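You operate a simulated robot arm through the tools that you are given. There is no shell and no other tool.

The job below is to be done with a simulated robot arm. You get a single attempt, and the scene is never put back.

## Task
Test the moisture in the blue cup and tag it by the chart.
Fine: fibre knob on cotton, probe home in the cup, then the meter button; the probe goes back, the tag into the small frame of that cup's colour. Set down upright: black probe.

Only the result counts: the job must be done as asked and must still hold three seconds after the hand-in. Knocking over, shifting, dropping, spilling or breaking anything else fails it.

## Robot
A 7-joint arm with a two-finger parallel gripper, fixed in place. Base frame: the origin is on the floor under the middle of its stand, x ahead of it, y to its left, z up; the work surface is at about z = 860. Units: mm, degrees, N and s.
With the tool pointing down near the work surface it reaches from about 300 to 700 mm from the base axis. Its first joint turns from -66.0 to 66.0 degrees. Payload 1.57 kg.
Tool frame: the origin (TCP) lies between the finger pads and is the grasp point; the fingertips stand 30 mm ahead of it; z points along the fingers, y is the line along which they close. Largest opening 110 mm; finger width 24, thickness 12; the body of the gripper, 48 by 112 mm, starts 78 mm behind the TCP.
Orientation is that of the tool frame in the base frame, as a unit quaternion [x, y, z, w]. With the fingers straight down and closing along the base's y, the tool's x points along the base's -x, its y along +y and its z along -z.

## Interface
- The arm moves only by the tool drive_tool. Its argument "moves" is a list of rows, each an object of numbers (a shift or turn left out is 0, a gripper value left out holds the last): "dx", "dy", "dz": the shift along the tool's x, y, z in units of 30 mm (1.0 is 30 mm); "rx", "ry", "rz": the turn, a rotation vector about the tool's x, y, z in units of 6 degrees (1.0 is 6 degrees); "hand": the opening, from 0 (shut) to 1 (fully open). In form: [{"dx": .., "dy": .., "dz": .., "rx": .., "ry": .., "rz": .., "hand": ..}, ...]. A call has 1 to 20 rows; each row shifts and turns the commanded pose from where the row before left it, along the tool's axes as they then stand. A call with a number of a shift or a turn outside -1 to 1 is refused whole. Rows are played at 5 a second. More than 50 mm and 8.6 degrees between two rows, or a gripper value outside its range, and nothing of the call is played. Where a pose cannot be reached the arm comes as near as it can. A force on the tool above 40 N (or 10 N above the force at the start of the call, whichever is more), or a blocked arm, ends the call early, and 0.2 s more pass. The fingers move at their own pace (about 108 mm/s each) and stop on an object; they squeeze with about 27 N. The grip force told is the motor's: it shows also when the fingers shut on nothing. Time passes only in rows, and 0.2 s behind the last, so rows that do not move let the fingers close. The reply holds the time, the measured pose of the TCP, the force on the tool along the base axes, the opening and the grip force, in the units named above and with some noise, with the torque about the TCP (base axes, N m) and any sound that the robot's microphone picked up.
- Cameras (640 x 400 px; columns grow to the right, rows downward): "scene" is fixed at [153, -379.2, 1416.7]; the picture's right is [0.88, -0.47, 0.00], its down [-0.22, -0.42, -0.88] and it looks along [0.41, 0.78, -0.47] (base axes); focal length 228 px, centre (320, 200). "wrist" rides on the gripper at [70, 16, -141] in the tool frame; the picture's right is [-0.23, 0.97, 0.00], its down [-0.86, -0.20, -0.48] and it looks along [-0.47, -0.11, 0.88] (tool axes); focal length 222 px, centre (320, 200). There is no depth. A picture from a camera that has moved, and an enlarged one, comes with that camera's place and axes in the base frame and with its lens.
- camera(camera): a new picture of that camera. It takes no simulated time.
- inspect(camera, box): a new picture of the part [left, top, right, bottom] of that camera's present view, enlarged. It takes no simulated time.
- sign_off(): hands the job in; it is judged then, once.

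Places have to be worked out from the pictures, the camera data and where the tool is seen. Open the gripper and draw the arm clear of the work before you hand the job in, unless the task says otherwise.

The tools are called after "Request:" as a command line: name --argument value ..., lists and objects as JSON in quotes. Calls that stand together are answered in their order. drive_tool: Moves the arm, as the interface text tells. Its arguments: {"type":"object","properties":{"moves":{"type":"array","items":{"type":"object","properties":{"dx":{"type":"number"},"dy":{"type":"number"},"dz":{"type":"number"},"rx":{"type":"number"},"ry":{"type":"number"},"rz":{"type":"number"},"hand":{"type":"number"}}}}},"required":["moves"]} The other tools are called the same way: camera (camera) takes a picture; inspect (camera, box) takes an enlarged picture of a part of a camera's view; sign_off () hands the job in.

At the start:

```text
time: 0.0
position: [414.3, -34.8, 1286.5]
ee_rot: [0.0, 1.0, 0.0, -0.001]
force: [0.2, -0.5, -0.1]
wrist_torque: [-0.05, 0.02, -0.01]
width: 110.0
finger_force: 0.0
```

scene: 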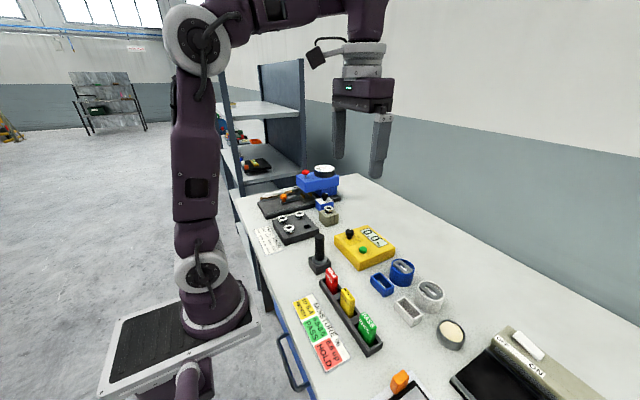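
wrist: 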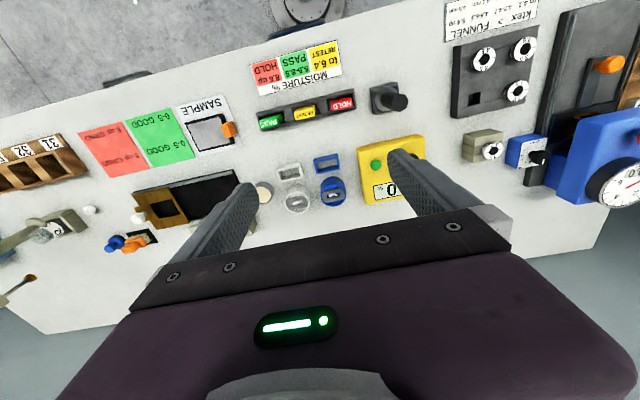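

I see the bench with the yellow moisture meter, black probe in a holder, blue and white cups, and a moisture chart. I'll take enlarged views to work out details.

Request:
inspect --camera "scene" --box '[240, 200, 480, 380]'

Request:
inspect --camera "wrist" --box '[240, 20, 440, 220]'

Request:
inspect --camera "scene" --box '[290, 220, 400, 290]'

Request:
inspect --camera "scene" --box '[240, 160, 350, 260]'

Request:
inspect --camera "wrist" --box '[420, 0, 640, 200]'

```text
2.22 times, centred on (360, 290) of scene
camera zoom: at [153.0, -379.2, 1416.7], right [0.88, -0.47, 0.0], down [-0.22, -0.42, -0.88], along [0.41, 0.78, -0.47], focal length 507 px, centre (231, 0)
```

zoom: 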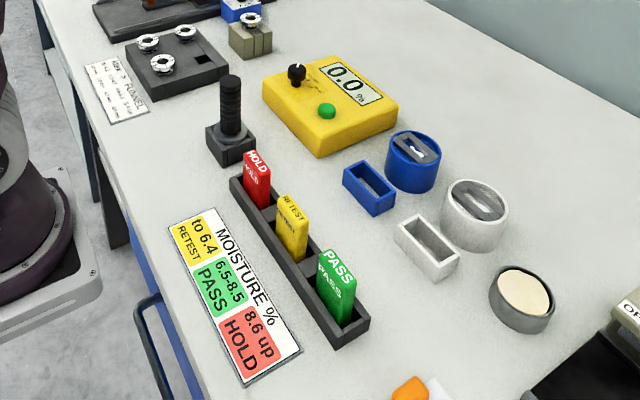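

```text
2.00 times, centred on (340, 120) of wrist
camera zoom: at [343.7, -18.2, 1428.6], right [0.23, 0.97, 0.0], down [0.86, -0.2, 0.48], along [0.47, -0.11, -0.88], focal length 444 px, centre (280, 360)
```

zoom: 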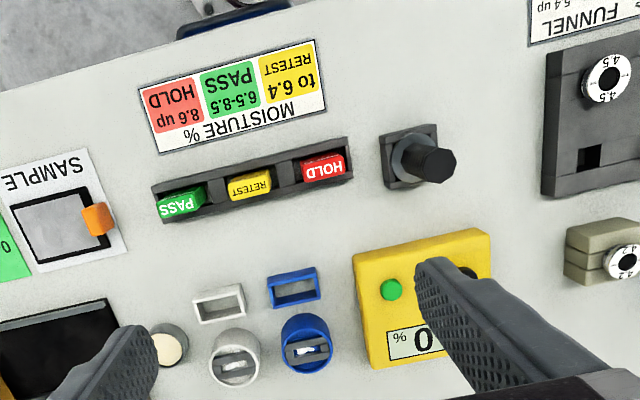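

```text
5.71 times, centred on (345, 255) of scene
camera zoom: at [153.0, -379.2, 1416.7], right [0.88, -0.47, 0.0], down [-0.22, -0.42, -0.88], along [0.41, 0.78, -0.47], focal length 1304 px, centre (177, -114)
```

zoom: 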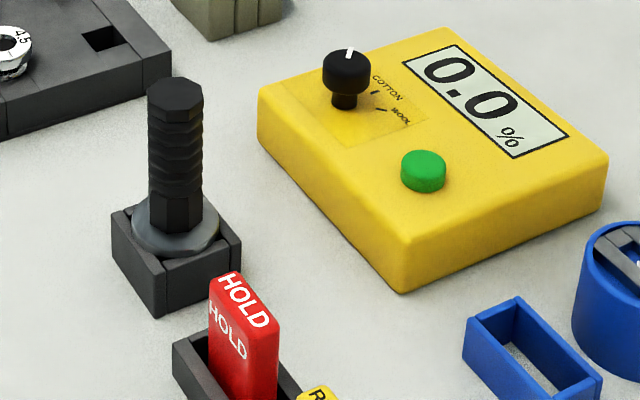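

```text
4.00 times, centred on (295, 210) of scene
camera zoom: at [153.0, -379.2, 1416.7], right [0.88, -0.47, 0.0], down [-0.22, -0.42, -0.88], along [0.41, 0.78, -0.47], focal length 913 px, centre (420, 160)
```

zoom: 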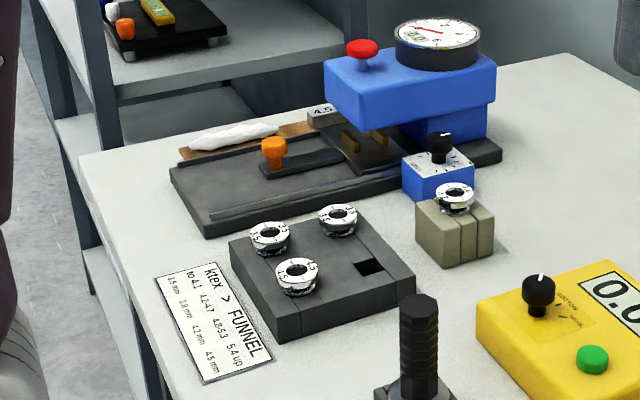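

```text
2.00 times, centred on (530, 100) of wrist
camera zoom: at [343.7, -18.2, 1428.6], right [0.23, 0.97, 0.0], down [0.86, -0.2, 0.48], along [0.47, -0.11, -0.88], focal length 444 px, centre (-100, 400)
```

zoom: 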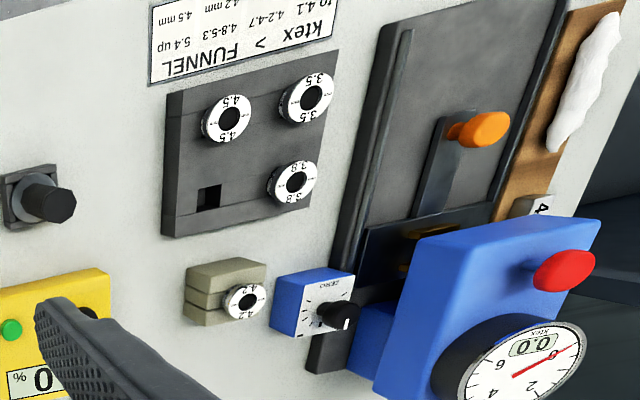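

The pictures show the meter near (600,125), the probe in its stand near (418,125), the blue cup near (620,-44), the blue frame near (551,-31) and the tag rack along x≈405. I move above and in front of the meter for a closer look at the knob and button.

Request:
drive_tool --moves '[{"dx": -0.076, "dy": 0.88, "dz": 0.74, "hand": 1}, {"dx": -0.076, "dy": 0.88, "dz": 0.74}, {"dx": -0.076, "dy": 0.88, "dz": 0.74}, {"dx": -0.076, "dy": 0.88, "dz": 0.74}, {"dx": -0.076, "dy": 0.88, "dz": 0.74}, {"dx": -0.076, "dy": 0.88, "dz": 0.74}, {"dx": -0.076, "dy": 0.88, "dz": 0.74}, {}]'

Request:
camera --camera "wrist"

```text
time: 1.8
position: [428.2, 150.1, 1130.5]
ee_rot: [0.0, 1.0, 0.0, -0.001]
force: [-0.5, -1.1, 0.8]
wrist_torque: [-0.02, -0.01, 0.0]
width: 109.8
finger_force: 0.0
```

```text
taken
camera wrist: at [358.0, 167.2, 1271.2], right [0.23, 0.97, 0.0], down [0.86, -0.2, 0.48], along [0.47, -0.11, -0.88], focal length 222 px, centre (320, 200)
```

wrist: 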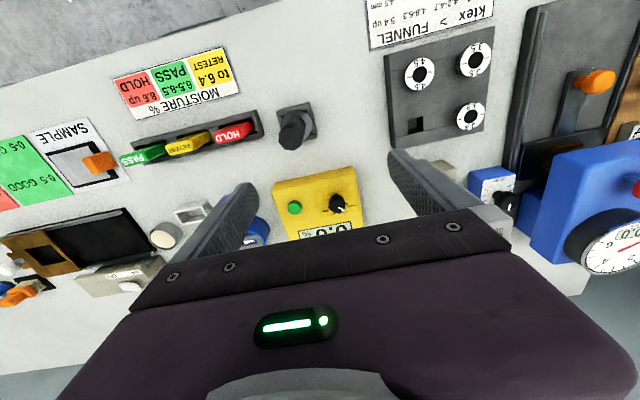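

The meter with knob and green button is visible between the fingers. I enlarge the knob, probe and tags regions.

Request:
inspect --camera "wrist" --box '[260, 160, 380, 240]'

Request:
inspect --camera "wrist" --box '[110, 90, 330, 180]'

Request:
inspect --camera "wrist" --box '[310, 190, 360, 220]'

```text
5.00 times, centred on (320, 200) of wrist
camera zoom: at [358.0, 167.2, 1271.2], right [0.23, 0.97, 0.0], down [0.86, -0.2, 0.48], along [0.47, -0.11, -0.88], focal length 1111 px, centre (320, 200)
```

zoom: 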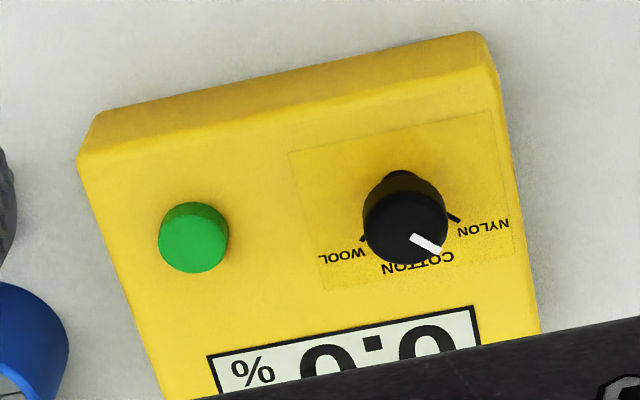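

```text
2.91 times, centred on (220, 135) of wrist
camera zoom: at [358.0, 167.2, 1271.2], right [0.23, 0.97, 0.0], down [0.86, -0.2, 0.48], along [0.47, -0.11, -0.88], focal length 646 px, centre (611, 389)
```

zoom: 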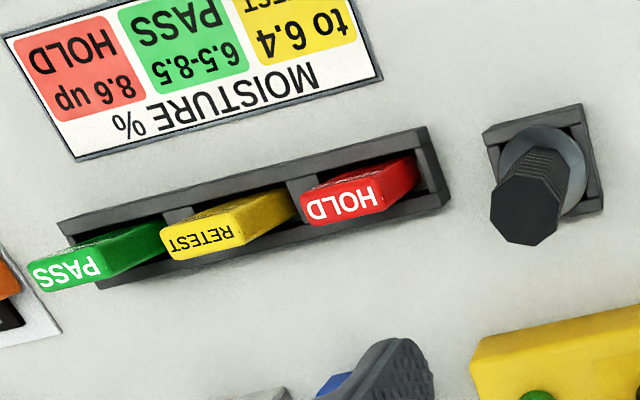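

```text
12.80 times, centred on (335, 205) of wrist
camera zoom: at [358.0, 167.2, 1271.2], right [0.23, 0.97, 0.0], down [0.86, -0.2, 0.48], along [0.47, -0.11, -0.88], focal length 2843 px, centre (128, 136)
```

zoom: 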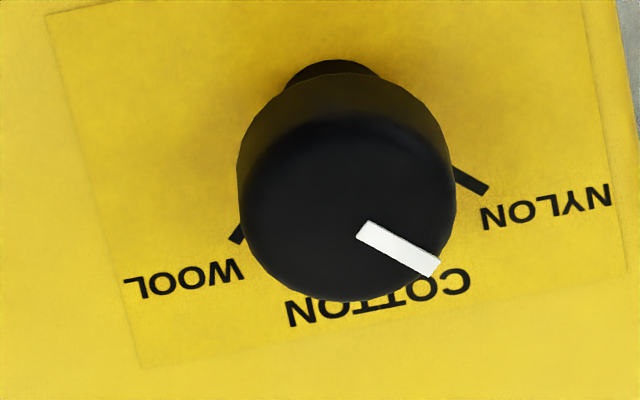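

Pointer stands on NYLON (about 45° to the +y side of +x); COTTON is at +x, WOOL to the -y side. Knob top is around (550,152,944), button around (550,76,919). Now I move to look at the blue cup and frame.

Request:
drive_tool --moves '[{"dx": -0.1, "dy": -0.9, "dz": 0.1}, {"dx": -0.1, "dy": -0.9, "dz": 0.1}, {"dx": -0.1, "dy": -0.9, "dz": 0.1}, {"dx": -0.1, "dy": -0.9, "dz": 0.1}, {"dx": -0.1, "dy": -0.9, "dz": 0.1}, {"dx": -0.1, "dy": -0.9, "dz": 0.1}, {}]'

Request:
camera --camera "wrist"

Request:
inspect --camera "wrist" --box '[260, 140, 400, 230]'

Request:
inspect --camera "scene" --box '[360, 245, 450, 335]'

Request:
inspect --camera "scene" --box '[330, 220, 390, 260]'

```text
time: 3.4
position: [448.2, -10.7, 1113.5]
ee_rot: [0.0, 1.0, 0.0, 0.0]
force: [-0.3, -0.4, 0.3]
wrist_torque: [0.02, 0.02, -0.02]
width: 109.8
finger_force: 0.0
```

```text
taken
camera wrist: at [377.9, 6.4, 1254.3], right [0.23, 0.97, 0.0], down [0.86, -0.2, 0.48], along [0.47, -0.11, -0.88], focal length 222 px, centre (320, 200)
```

wrist: 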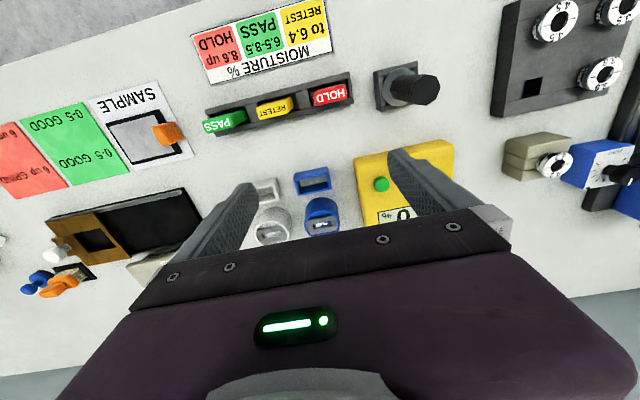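

```text
4.44 times, centred on (330, 185) of wrist
camera zoom: at [377.9, 6.4, 1254.3], right [0.23, 0.97, 0.0], down [0.86, -0.2, 0.48], along [0.47, -0.11, -0.88], focal length 987 px, centre (276, 267)
```

zoom: 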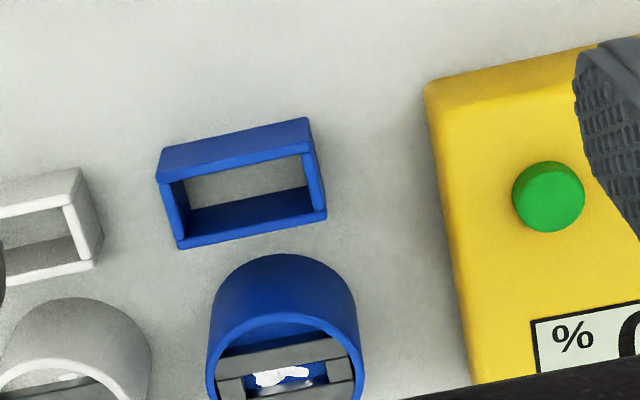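

```text
4.44 times, centred on (405, 290) of scene
camera zoom: at [153.0, -379.2, 1416.7], right [0.88, -0.47, 0.0], down [-0.22, -0.42, -0.88], along [0.41, 0.78, -0.47], focal length 1014 px, centre (-58, -200)
```

zoom: 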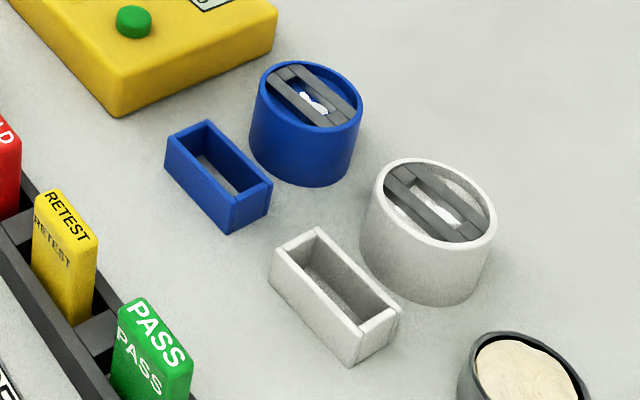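

```text
10.00 times, centred on (360, 240) of scene
camera zoom: at [153.0, -379.2, 1416.7], right [0.88, -0.47, 0.0], down [-0.22, -0.42, -0.88], along [0.41, 0.78, -0.47], focal length 2282 px, centre (-80, -200)
```

zoom: 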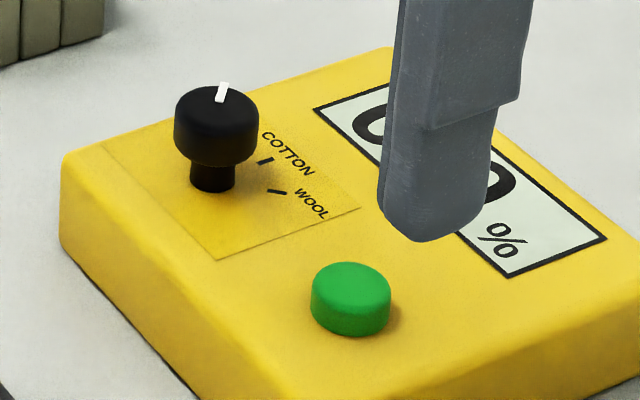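

The cup carries a rectangular slot lying along y with the sample inside. I zoom on the probe stand and cup slot to work out orientations.

Request:
inspect --camera "wrist" --box '[365, 55, 445, 115]'

Request:
inspect --camera "scene" --box '[300, 225, 340, 280]'

Request:
inspect --camera "scene" --box '[380, 250, 420, 290]'

Request:
inspect --camera "scene" --box '[310, 260, 390, 360]'

Request:
inspect --camera "wrist" --box '[195, 65, 365, 145]'

```text
6.67 times, centred on (405, 85) of wrist
camera zoom: at [377.9, 6.4, 1254.3], right [0.23, 0.97, 0.0], down [0.86, -0.2, 0.48], along [0.47, -0.11, -0.88], focal length 1481 px, centre (-247, 967)
```

zoom: 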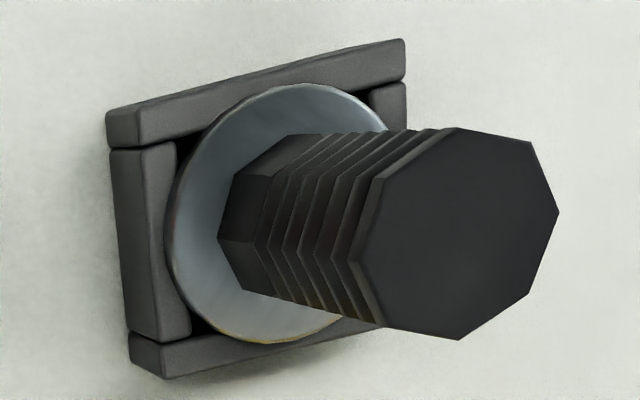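

```text
7.27 times, centred on (320, 252) of scene
camera zoom: at [153.0, -379.2, 1416.7], right [0.88, -0.47, 0.0], down [-0.22, -0.42, -0.88], along [0.41, 0.78, -0.47], focal length 1660 px, centre (320, -182)
```

zoom: 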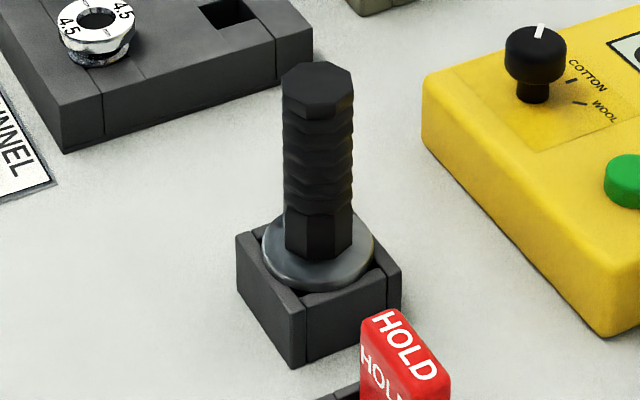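

```text
10.00 times, centred on (400, 270) of scene
camera zoom: at [153.0, -379.2, 1416.7], right [0.88, -0.47, 0.0], down [-0.22, -0.42, -0.88], along [0.41, 0.78, -0.47], focal length 2282 px, centre (-480, -500)
```

zoom: 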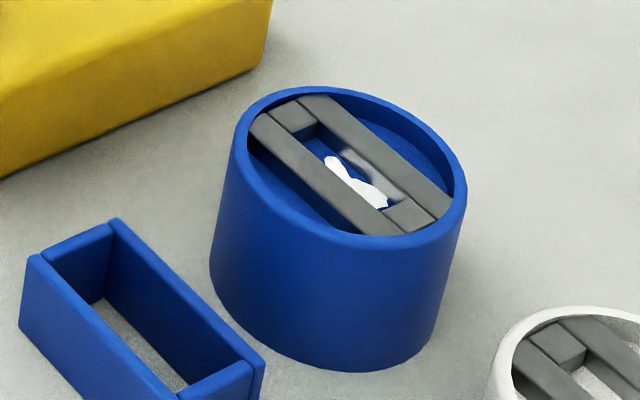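

```text
4.00 times, centred on (350, 310) of scene
camera zoom: at [153.0, -379.2, 1416.7], right [0.88, -0.47, 0.0], down [-0.22, -0.42, -0.88], along [0.41, 0.78, -0.47], focal length 913 px, centre (200, -240)
```

zoom: 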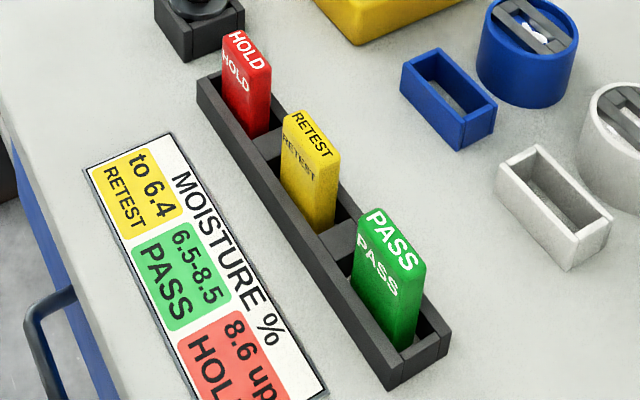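

```text
3.76 times, centred on (280, 105) of wrist
camera zoom: at [377.9, 6.4, 1254.3], right [0.23, 0.97, 0.0], down [0.86, -0.2, 0.48], along [0.47, -0.11, -0.88], focal length 836 px, centre (471, 558)
```

zoom: 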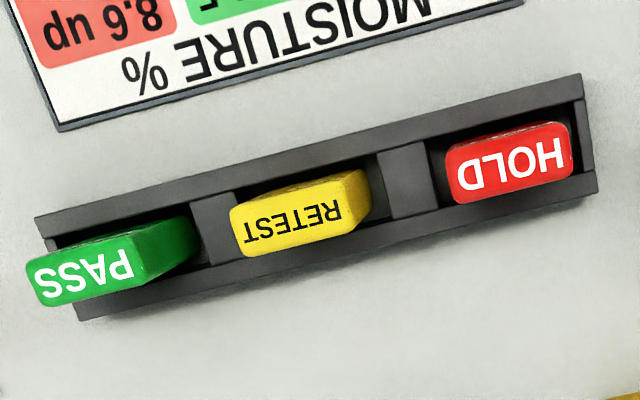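

The slot in cup runs along y; the tags are wide along y; the probe handle is octagonal with vertices on the axes. Triangulating gives the knob head at about (551,152.5), z 927–941. I move above it with a narrowed opening and check.

Request:
drive_tool --moves '[{"dx": -0.571, "dy": 0.907, "dz": 0.55, "hand": 0.5}, {"dx": -0.571, "dy": 0.907, "dz": 0.55}, {"dx": -0.571, "dy": 0.907, "dz": 0.55}, {"dx": -0.571, "dy": 0.907, "dz": 0.55}, {"dx": -0.571, "dy": 0.907, "dz": 0.55}, {"dx": -0.571, "dy": 0.907, "dz": 0.55}, {}, {}]'

Request:
camera --camera "wrist"

Request:
inspect --camera "scene" --box '[320, 190, 400, 260]'

Request:
camera --camera "scene"

```text
time: 5.2
position: [552.4, 151.7, 1013.5]
ee_rot: [0.001, 1.0, 0.001, 0.0]
force: [-0.5, -0.1, -0.8]
wrist_torque: [-0.04, -0.01, 0.0]
width: 55.0
finger_force: 0.0
```

```text
taken
camera wrist: at [481.8, 168.2, 1155.5], right [0.23, 0.97, 0.0], down [0.86, -0.2, 0.48], along [0.47, -0.11, -0.88], focal length 222 px, centre (320, 200)
```

wrist: 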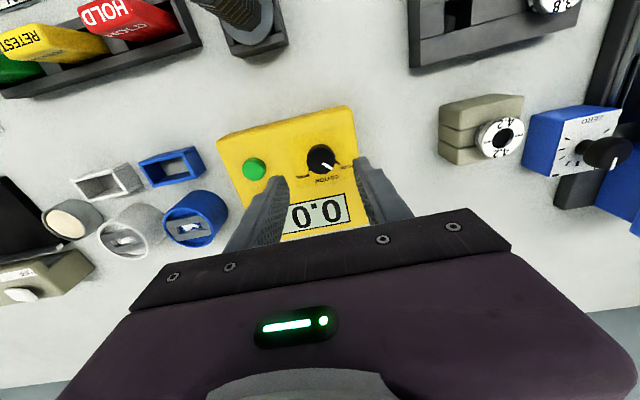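

```text
5.71 times, centred on (360, 225) of scene
camera zoom: at [153.0, -379.2, 1416.7], right [0.88, -0.47, 0.0], down [-0.22, -0.42, -0.88], along [0.41, 0.78, -0.47], focal length 1304 px, centre (91, 57)
```

zoom: 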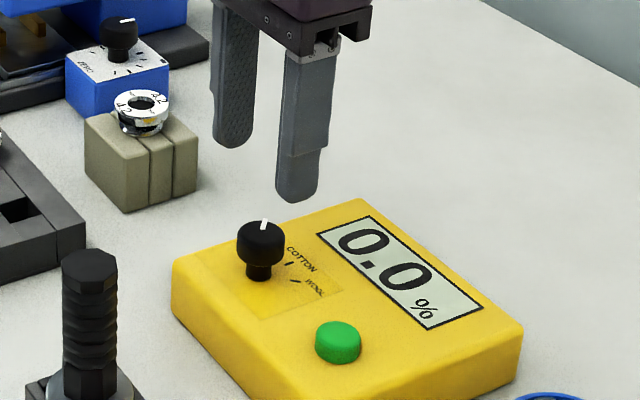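

```text
taken
```

scene: 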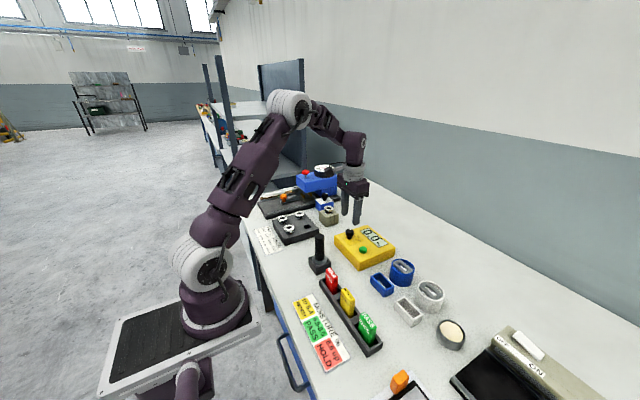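

Gripper is above the knob. I verify the knob's position in the close wrist view before descending.

Request:
inspect --camera "wrist" --box '[280, 130, 370, 190]'

Request:
inspect --camera "wrist" --box '[140, 120, 280, 260]'

```text
6.67 times, centred on (325, 160) of wrist
camera zoom: at [481.8, 168.2, 1155.5], right [0.23, 0.97, 0.0], down [0.86, -0.2, 0.48], along [0.47, -0.11, -0.88], focal length 1481 px, centre (287, 467)
```

zoom: 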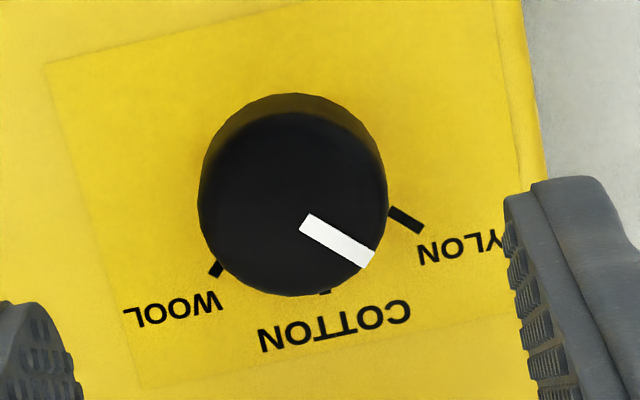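

```text
2.86 times, centred on (210, 190) of wrist
camera zoom: at [481.8, 168.2, 1155.5], right [0.23, 0.97, 0.0], down [0.86, -0.2, 0.48], along [0.47, -0.11, -0.88], focal length 635 px, centre (634, 229)
```

zoom: 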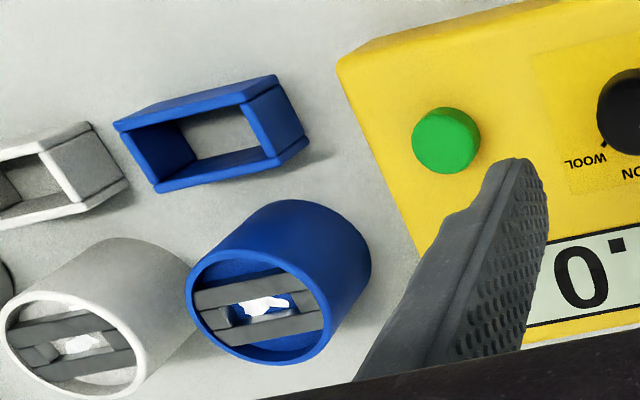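

Knob centre confirmed at about (552,152.7), ticks at ±45° about +x; pointer at +45° (NYLON). I descend to z≈951 so the tips stay clear of the meter top, then close on the knob head.

Request:
drive_tool --moves '[{"dy": 0.03, "dz": 0.7}, {"dz": 0.7}, {"dz": 0.4}, {"dz": 0.28}, {}, {"hand": 0.0}, {}, {}, {}]'

Request:
inspect --camera "scene" --box '[320, 210, 400, 260]'

```text
time: 7.2
position: [551.4, 152.5, 953.2]
ee_rot: [0.0, 1.0, -0.001, 0.001]
force: [-0.8, -9.3, -7.6]
wrist_torque: [-0.18, -0.78, -0.02]
width: 28.9
finger_force: 38.5
```

```text
8.00 times, centred on (360, 235) of scene
camera zoom: at [153.1, -379.4, 1416.6], right [0.88, -0.47, 0.0], down [-0.22, -0.42, -0.88], along [0.41, 0.78, -0.47], focal length 1825 px, centre (0, -80)
```

zoom: 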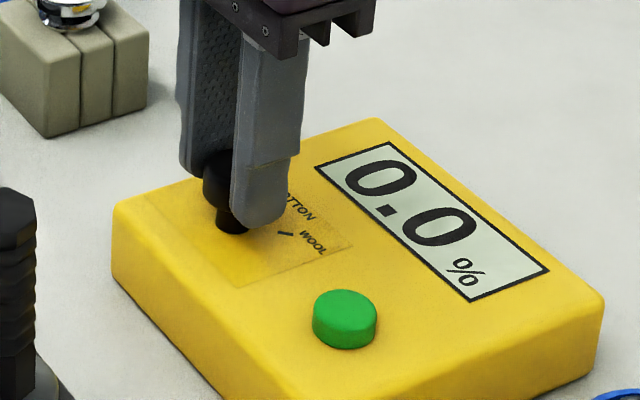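

The fingers hold the knob (28.9 mm), with a slight -y side load meaning I'm about a millimetre too far +y. I ease back a little and then turn 45° clockwise (tool +rz).

Request:
drive_tool --moves '[{"dy": -0.03}, {}, {}]'

```text
time: 8.0
position: [552.0, 152.0, 952.5]
ee_rot: [0.0, 1.0, 0.0, 0.002]
force: [15.8, -1.3, -25.7]
wrist_torque: [-0.07, -0.86, -0.03]
width: 28.9
finger_force: 38.5
```

Side load is relieved but x/z loads of 16/26 N appeared. I open briefly to unload and read the free state, then regrip.

Request:
drive_tool --moves '[{"hand": 0.4}, {}, {}]'

Request:
inspect --camera "wrist" --box '[250, 100, 400, 200]'

```text
time: 8.8
position: [551.0, 150.8, 953.1]
ee_rot: [0.0, 1.0, 0.0, 0.0]
force: [0.2, -0.1, -0.3]
wrist_torque: [-0.03, -0.01, -0.01]
width: 43.7
finger_force: 0.0
```

```text
4.00 times, centred on (325, 150) of wrist
camera zoom: at [480.9, 168.3, 1093.8], right [0.23, 0.97, 0.0], down [0.86, -0.2, 0.48], along [0.47, -0.11, -0.88], focal length 888 px, centre (300, 400)
```

zoom: 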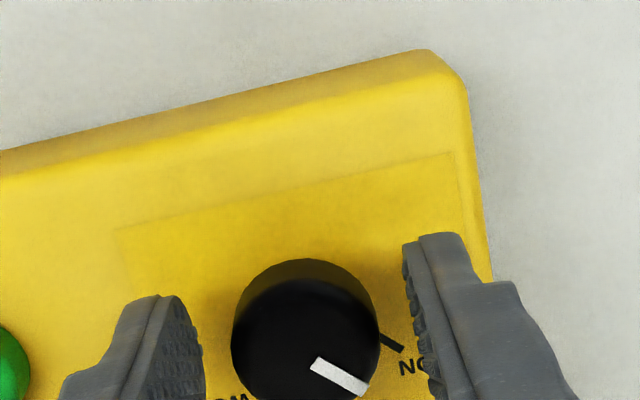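

Free state shows near-zero load at (551,151,953). I close again and check the load.

Request:
drive_tool --moves '[{"hand": 0.25}, {"hand": 0.0}, {}, {}]'

```text
time: 9.8
position: [552.2, 151.0, 952.1]
ee_rot: [0.001, 1.0, 0.0, 0.0]
force: [0.1, 3.1, 1.6]
wrist_torque: [0.03, 0.14, -0.03]
width: 29.0
finger_force: 38.9
```

Gripped cleanly with small loads. Now I turn the tool +45° about its z in small steps.

Request:
drive_tool --moves '[{"rz": 0.5}, {"rz": 0.5}, {"rz": 0.5}, {"rz": 0.5}, {}]'

```text
time: 11.0
position: [551.8, 153.5, 952.7]
ee_rot: [0.104, 0.995, 0.0, -0.001]
force: [14.1, 14.5, -19.4]
wrist_torque: [0.33, -0.17, 0.07]
width: 29.0
finger_force: 38.4
```

The tool turned 12° with modest loads. I check that the knob follows.

Request:
inspect --camera "wrist" --box '[270, 150, 390, 230]'

Request:
inspect --camera "scene" --box '[330, 220, 370, 250]'

```text
5.00 times, centred on (330, 190) of wrist
camera zoom: at [485.7, 183.2, 1093.7], right [0.43, 0.91, 0.0], down [0.79, -0.37, 0.48], along [0.43, -0.2, -0.88], focal length 1111 px, centre (270, 250)
```

zoom: 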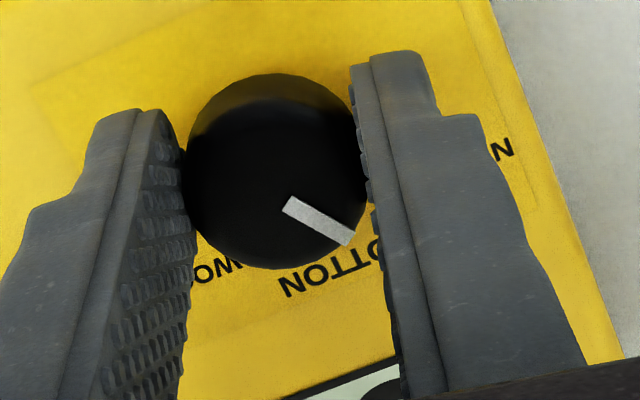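

```text
13.33 times, centred on (350, 235) of scene
camera zoom: at [153.7, -378.7, 1416.8], right [0.88, -0.47, 0.0], down [-0.22, -0.42, -0.88], along [0.41, 0.78, -0.47], focal length 3042 px, centre (-80, -267)
```

zoom: 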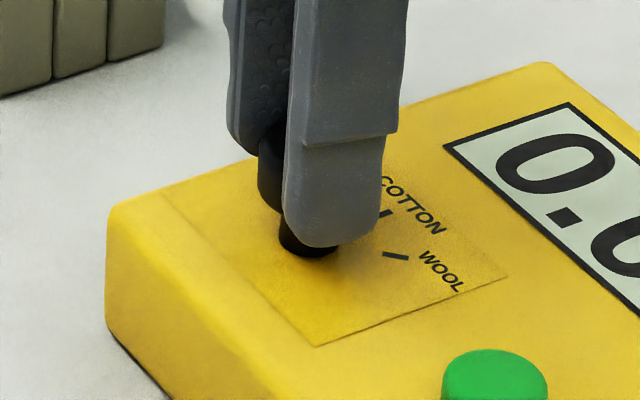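

The knob follows (pointer fixed relative to the fingers and closer to COTTON). I relax the side loads with a small shift and continue turning.

Request:
drive_tool --moves '[{"dx": -0.035, "dy": 0.05, "dz": 0.05}, {"rz": 0.5}, {"rz": 0.5}, {"rz": 0.5}, {"rz": 0.5}, {}]'

```text
time: 12.4
position: [549.7, 153.5, 952.0]
ee_rot: [0.207, 0.978, 0.001, 0.001]
force: [-8.2, 13.9, 32.3]
wrist_torque: [0.16, 0.08, 0.06]
width: 28.6
finger_force: 38.5
```

Turned 24°; a vertical load built up, so I ease up by a millimetre and sideways slightly, then check the load.

Request:
drive_tool --moves '[{"dx": 0.03, "dy": 0.03, "dz": -0.035}, {}]'

```text
time: 13.0
position: [551.3, 154.2, 952.2]
ee_rot: [0.208, 0.978, 0.0, 0.001]
force: [-6.7, 10.7, 25.4]
wrist_torque: [-0.09, -0.61, -0.01]
width: 29.0
finger_force: 38.8
```

Loads are falling; I ease up another millimetre and turn the remaining 21°.

Request:
drive_tool --moves '[{"dz": -0.03}, {"rz": 0.5}, {"rz": 0.5}, {"rz": 0.5}, {"rz": 0.5}, {}]'

Request:
inspect --camera "wrist" --box '[270, 150, 390, 230]'

```text
time: 14.4
position: [552.5, 154.3, 952.1]
ee_rot: [0.309, 0.951, -0.002, -0.001]
force: [16.8, 7.7, -27.4]
wrist_torque: [0.22, -0.38, 0.04]
width: 28.9
finger_force: 39.0
```

```text
5.00 times, centred on (330, 190) of wrist
camera zoom: at [504.8, 208.8, 1093.2], right [0.76, 0.65, 0.0], down [0.57, -0.66, 0.48], along [0.31, -0.36, -0.88], focal length 1111 px, centre (270, 250)
```

zoom: 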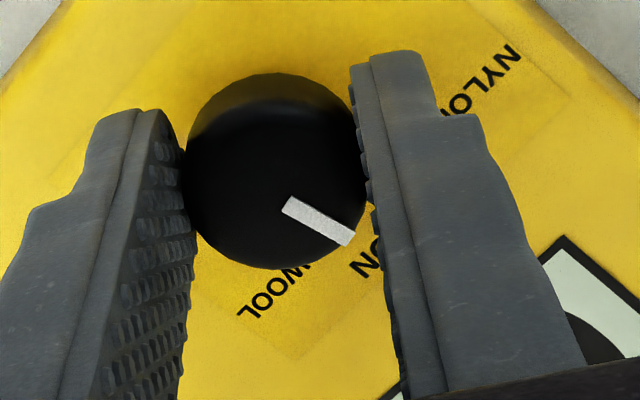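

36° done and the knob still follows. I take out the z/x load slightly and turn the last 9°.

Request:
drive_tool --moves '[{"dz": 0.03, "dx": -0.02}, {"rz": 0.5}, {"rz": 0.5}, {"rz": 0.5}, {}]'

Request:
inspect --camera "wrist" --box '[270, 150, 390, 230]'

```text
time: 15.6
position: [552.4, 154.1, 952.1]
ee_rot: [0.382, 0.924, 0.001, 0.001]
force: [13.5, 16.4, 3.4]
wrist_torque: [0.28, -0.22, 0.09]
width: 28.6
finger_force: 38.5
```

```text
5.00 times, centred on (330, 190) of wrist
camera zoom: at [513.8, 215.5, 1093.3], right [0.85, 0.53, 0.0], down [0.46, -0.75, 0.48], along [0.25, -0.41, -0.88], focal length 1111 px, centre (270, 250)
```

zoom: 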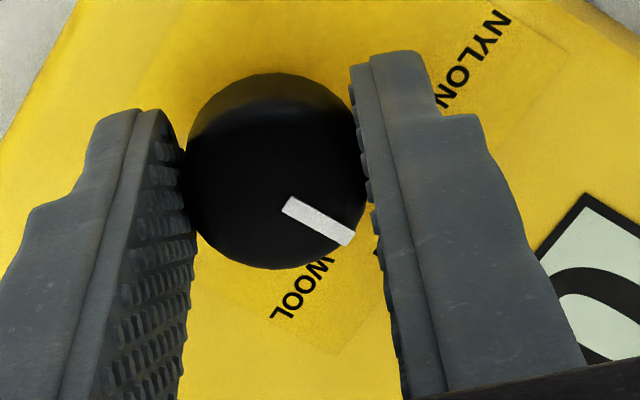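

The tool has turned 45°. I release, rise, and rotate back to check the pointer against COTTON.

Request:
drive_tool --moves '[{"hand": 0.4}, {}, {"dz": -0.7}, {"dz": -0.9}, {"dz": -0.9}, {"rz": -0.94}, {"rz": -0.94}, {"rz": -0.94}, {"rz": -0.94}, {"rz": -0.94}, {"rz": -0.94}, {"rz": -0.94}, {"rz": -0.92}, {}]'

Request:
inspect --camera "wrist" --box '[270, 130, 370, 200]'

Request:
inspect --camera "scene" --box '[330, 220, 390, 260]'

```text
time: 18.6
position: [551.9, 153.7, 1026.6]
ee_rot: [-0.001, 1.0, 0.0, 0.0]
force: [-0.7, 0.4, 0.2]
wrist_torque: [0.03, 0.02, -0.01]
width: 44.1
finger_force: 0.0
```

```text
5.71 times, centred on (320, 165) of wrist
camera zoom: at [481.3, 169.6, 1168.6], right [0.23, 0.97, 0.0], down [0.86, -0.2, 0.48], along [0.47, -0.11, -0.88], focal length 1269 px, centre (320, 400)
```

zoom: 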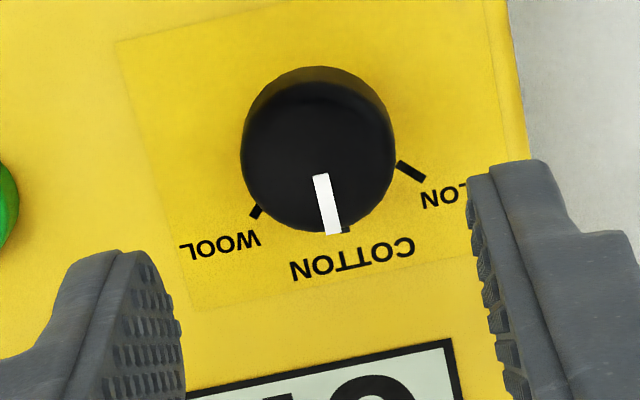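

```text
10.00 times, centred on (360, 240) of scene
camera zoom: at [153.0, -379.2, 1416.7], right [0.88, -0.47, 0.0], down [-0.22, -0.42, -0.88], along [0.41, 0.78, -0.47], focal length 2282 px, centre (-80, -200)
```

zoom: 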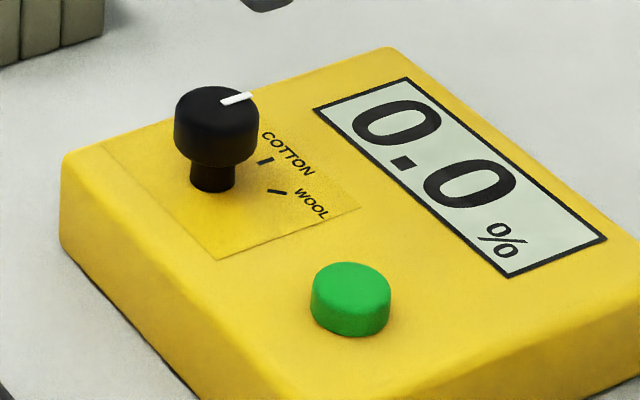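

The pointer now lies on COTTON (within about 1°). Next the probe: its top is near (412,112,994), so I rise and back off to view the probe and stand from above.

Request:
drive_tool --moves '[{"dz": -1}, {"dz": -1}, {"dz": -1}, {"dz": -0.6}, {"dx": 0.985, "dy": -0.11}, {"dx": 0.985, "dy": -0.11}, {"dx": 0.985, "dy": -0.11}, {"dx": 0.985, "dy": -0.11}, {"dx": 0.985, "dy": -0.11}, {"dx": 0.985, "dy": -0.11}, {"dx": 0.985, "dy": -0.11}, {}]'

Request:
camera --camera "wrist"

```text
time: 21.2
position: [343.8, 129.4, 1136.3]
ee_rot: [0.0, 1.0, 0.001, 0.001]
force: [0.1, 0.3, 0.2]
wrist_torque: [0.02, -0.02, 0.01]
width: 44.1
finger_force: 0.0
```

```text
taken
camera wrist: at [272.9, 145.5, 1276.5], right [0.23, 0.97, 0.0], down [0.86, -0.2, 0.48], along [0.47, -0.11, -0.88], focal length 222 px, centre (320, 200)
```

wrist: 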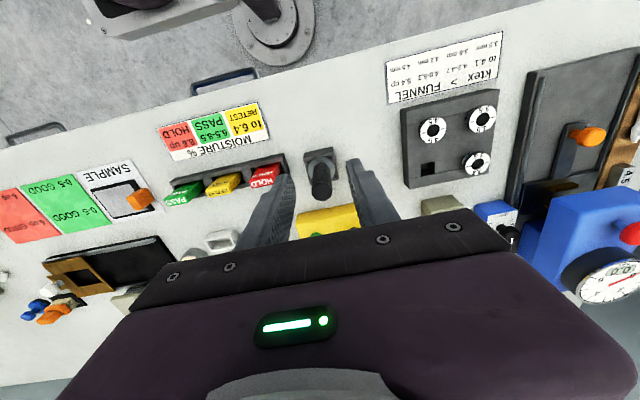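

The probe is near the picture centre. I enlarge it to measure its axis, tilt and the octagon's orientation.

Request:
inspect --camera "wrist" --box '[290, 140, 360, 205]'

Request:
inspect --camera "wrist" --box '[150, 150, 300, 220]'

```text
6.15 times, centred on (325, 172) of wrist
camera zoom: at [272.9, 145.5, 1276.5], right [0.23, 0.97, 0.0], down [0.86, -0.2, 0.48], along [0.47, -0.11, -0.88], focal length 1367 px, centre (289, 369)
```

zoom: 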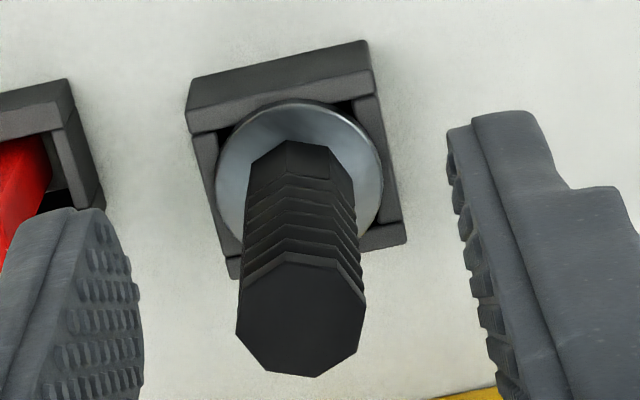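

```text
4.27 times, centred on (225, 185) of wrist
camera zoom: at [272.9, 145.5, 1276.5], right [0.23, 0.97, 0.0], down [0.86, -0.2, 0.48], along [0.47, -0.11, -0.88], focal length 948 px, centre (725, 264)
```

zoom: 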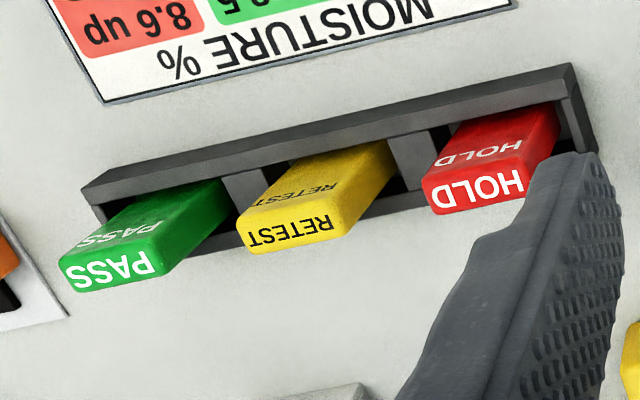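

The octagon has vertices on the x/y axes, so I'll rotate the gripper 22.5° to close on flats. Probe axis is about (413.5,116), top z≈990, stand centre (415,115.5). I move above it and rotate.

Request:
drive_tool --moves '[{"dx": -0.772, "dy": -0.15, "dz": 0.8, "hand": 0.5}, {"dx": -0.772, "dy": -0.15, "dz": 0.8}, {"dx": -0.772, "dy": -0.15, "dz": 0.8}, {"rz": 0.94}, {"rz": 0.94}, {"rz": 0.94}, {"rz": 0.93}, {}, {}]'

Request:
camera --camera "wrist"

Request:
inspect --camera "scene" --box '[280, 180, 370, 280]'

```text
time: 23.2
position: [412.9, 115.8, 1064.0]
ee_rot: [0.196, 0.981, 0.001, -0.001]
force: [0.2, 0.5, 0.4]
wrist_torque: [0.01, 0.01, 0.0]
width: 54.9
finger_force: 0.1
```

```text
taken
camera wrist: at [356.0, 158.1, 1204.6], right [0.58, 0.81, 0.0], down [0.71, -0.51, 0.48], along [0.39, -0.28, -0.88], focal length 222 px, centre (320, 200)
```

wrist: 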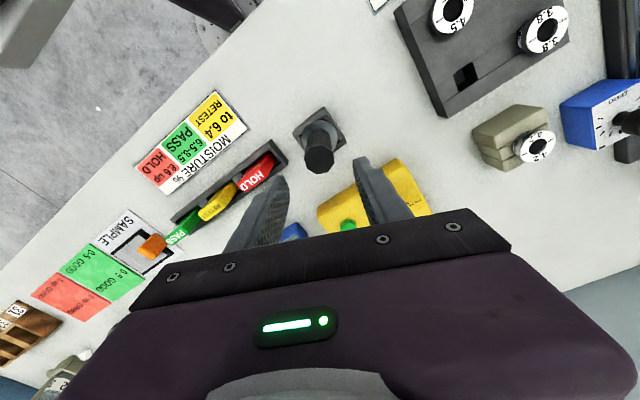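

```text
4.00 times, centred on (325, 230) of scene
camera zoom: at [153.0, -379.2, 1416.7], right [0.88, -0.47, 0.0], down [-0.22, -0.42, -0.88], along [0.41, 0.78, -0.47], focal length 913 px, centre (300, 80)
```

zoom: 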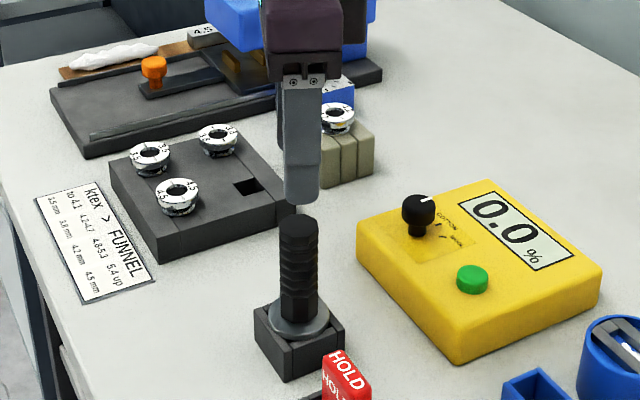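

I zoom in on the probe from this pose to refine its axis.

Request:
inspect --camera "wrist" --box '[280, 90, 360, 180]'

Request:
inspect --camera "scene" --box '[300, 225, 340, 280]'

```text
4.44 times, centred on (320, 135) of wrist
camera zoom: at [356.0, 158.1, 1204.6], right [0.58, 0.81, 0.0], down [0.71, -0.51, 0.48], along [0.39, -0.28, -0.88], focal length 987 px, centre (320, 489)
```

zoom: 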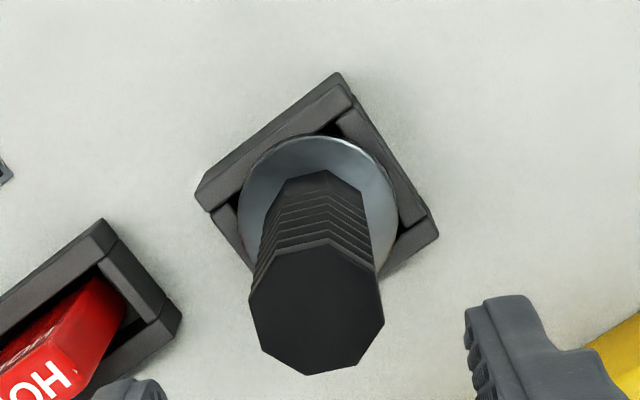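

```text
7.27 times, centred on (320, 252) of scene
camera zoom: at [153.0, -379.2, 1416.7], right [0.88, -0.47, 0.0], down [-0.22, -0.42, -0.88], along [0.41, 0.78, -0.47], focal length 1660 px, centre (320, -182)
```

zoom: 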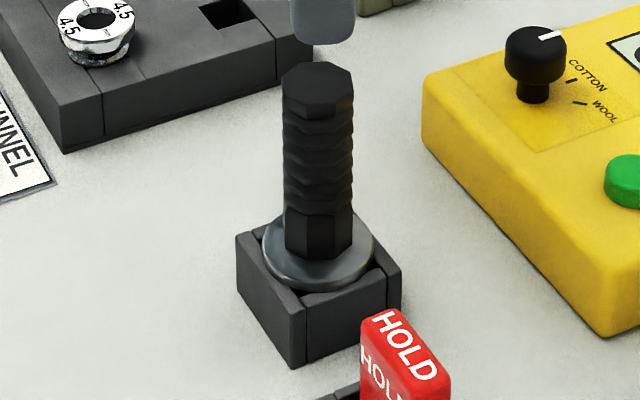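

Axis reads (412.2,116.7), matching the TCP within a millimetre, with flats facing the fingers. I descend to z≈960 and close on the handle.

Request:
drive_tool --moves '[{"dz": 0.9}, {"dz": 0.9}, {"dz": 0.9}, {"dz": 0.75}, {}, {"hand": 0.0}, {}, {}, {}]'

Request:
inspect --camera "scene" --box '[290, 200, 350, 290]'

```text
time: 25.2
position: [413.8, 116.5, 960.2]
ee_rot: [0.196, 0.981, 0.0, 0.0]
force: [1.1, 0.8, -0.4]
wrist_torque: [0.04, -0.04, 0.04]
width: 30.9
finger_force: 26.9
```

```text
4.44 times, centred on (320, 245) of scene
camera zoom: at [153.0, -379.2, 1416.7], right [0.88, -0.47, 0.0], down [-0.22, -0.42, -0.88], along [0.41, 0.78, -0.47], focal length 1014 px, centre (320, 0)
```

zoom: 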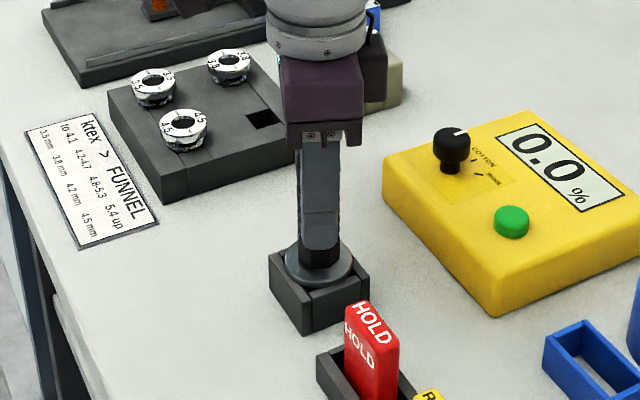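

Handle is held at 30.9 mm with almost no side load at (413.5,116.3,960). I lift straight up slowly to see the probe's foot.

Request:
drive_tool --moves '[{"dz": -0.2}, {"dz": -0.3}, {"dz": -0.5}, {"dz": -0.5}, {"dz": -0.7}, {"dz": -0.7}, {"dz": -0.7}, {}]'

Request:
inspect --camera "scene" --box '[290, 190, 350, 290]'

Request:
inspect --camera "wrist" --box '[260, 80, 380, 210]'

```text
time: 27.0
position: [414.3, 116.6, 1068.2]
ee_rot: [0.195, 0.981, 0.0, 0.0]
force: [-0.1, -0.3, -0.7]
wrist_torque: [0.0, -0.02, 0.04]
width: 31.1
finger_force: 27.4
```

```text
4.00 times, centred on (320, 240) of scene
camera zoom: at [153.0, -379.2, 1416.7], right [0.88, -0.47, 0.0], down [-0.22, -0.42, -0.88], along [0.41, 0.78, -0.47], focal length 913 px, centre (320, 40)
```

zoom: 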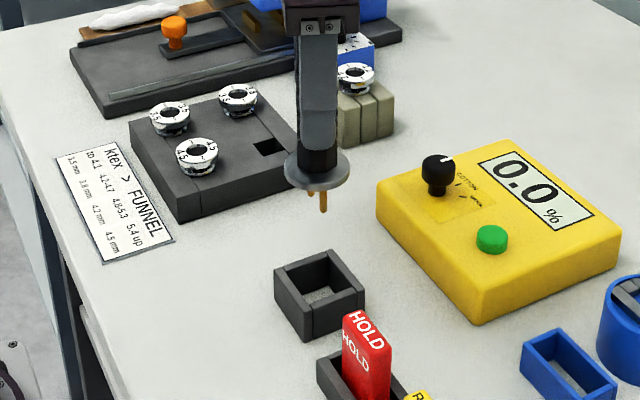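

```text
3.08 times, centred on (320, 145) of wrist
camera zoom: at [354.3, 158.2, 1209.1], right [0.58, 0.81, 0.0], down [0.71, -0.51, 0.48], along [0.39, -0.28, -0.88], focal length 684 px, centre (320, 369)
```

zoom: 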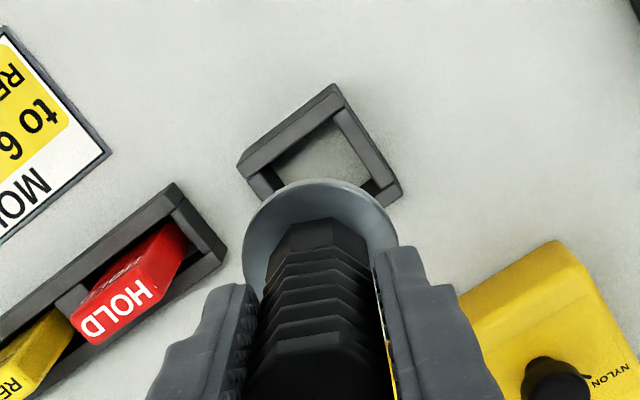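

The probe has a disc flange with two gold pins below; the stand is a hollow square the flange sits on. I zoom in to see the pin line direction.

Request:
inspect --camera "scene" --box '[308, 222, 334, 248]'

Request:
inspect --camera "scene" --box '[384, 252, 420, 282]'

```text
15.38 times, centred on (321, 235) of scene
camera zoom: at [153.0, -379.2, 1416.7], right [0.88, -0.47, 0.0], down [-0.22, -0.42, -0.88], along [0.41, 0.78, -0.47], focal length 3510 px, centre (305, -338)
```

zoom: 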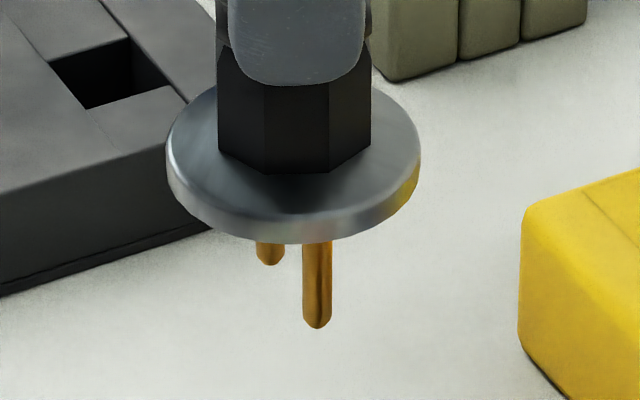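

```text
13.33 times, centred on (402, 267) of scene
camera zoom: at [153.0, -379.2, 1416.7], right [0.88, -0.47, 0.0], down [-0.22, -0.42, -0.88], along [0.41, 0.78, -0.47], focal length 3042 px, centre (-773, -693)
```

zoom: 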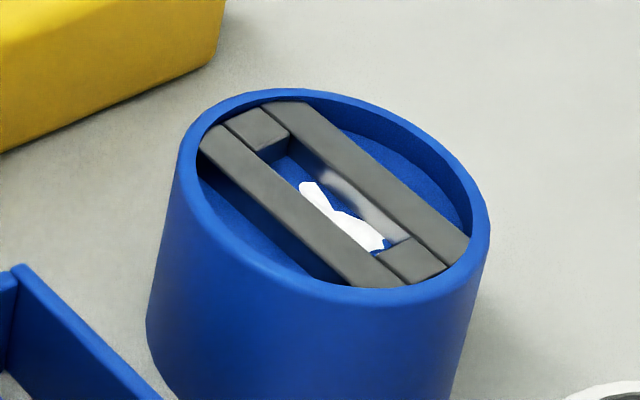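

Two pins, about 22 mm apart, lie along y — matching the cup slot (about 10×36 mm along y), so I keep this orientation. Pin tips hang ~94 mm below the TCP; I carry the probe to a high hover over the blue cup.

Request:
drive_tool --moves '[{"dx": -0.5, "dy": -0.13, "dz": -0.3}, {"dx": -0.9, "dy": -0.25, "dz": -0.25}, {"dx": -0.9, "dy": -0.25, "dz": -0.2}, {"dx": -0.9, "dy": -0.25, "dz": -0.2}, {"dx": -0.9, "dy": -0.25, "dz": -0.2}, {"dx": -0.9, "dy": -0.25, "dz": -0.2}, {"dx": -0.9, "dy": -0.25, "dz": -0.2}, {"dx": -0.9, "dy": -0.25, "dz": -0.2}, {"dx": -0.9, "dy": -0.25}, {"dx": -0.687, "dy": -0.177}, {}, {}]'

Request:
camera --camera "wrist"

Request:
inspect --camera "scene" --box '[370, 180, 450, 300]'

```text
time: 29.6
position: [621.0, -43.7, 1119.1]
ee_rot: [0.196, 0.981, 0.0, 0.0]
force: [-0.1, 0.0, -3.0]
wrist_torque: [-0.02, 0.01, 0.02]
width: 30.9
finger_force: 27.5
```

```text
taken
camera wrist: at [562.4, -1.7, 1261.2], right [0.58, 0.81, 0.0], down [0.71, -0.51, 0.48], along [0.39, -0.28, -0.88], focal length 222 px, centre (320, 200)
```

wrist: 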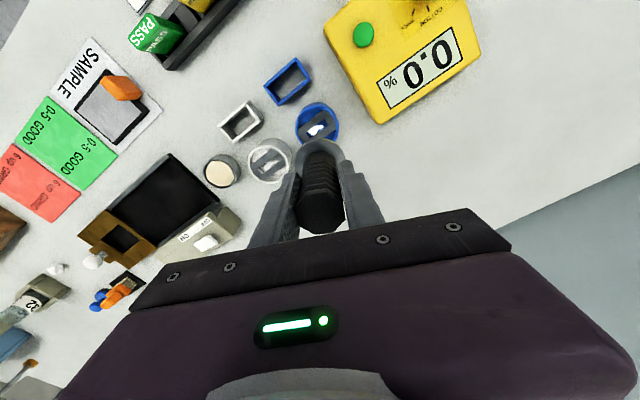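

```text
3.33 times, centred on (410, 240) of scene
camera zoom: at [153.1, -379.2, 1416.7], right [0.88, -0.47, 0.0], down [-0.22, -0.42, -0.88], along [0.41, 0.78, -0.47], focal length 761 px, centre (20, 67)
```

zoom: 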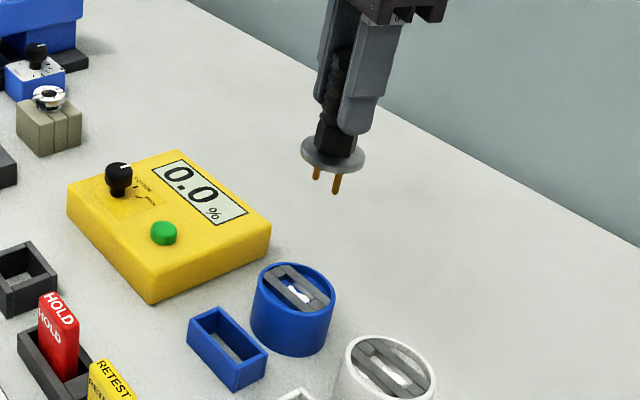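

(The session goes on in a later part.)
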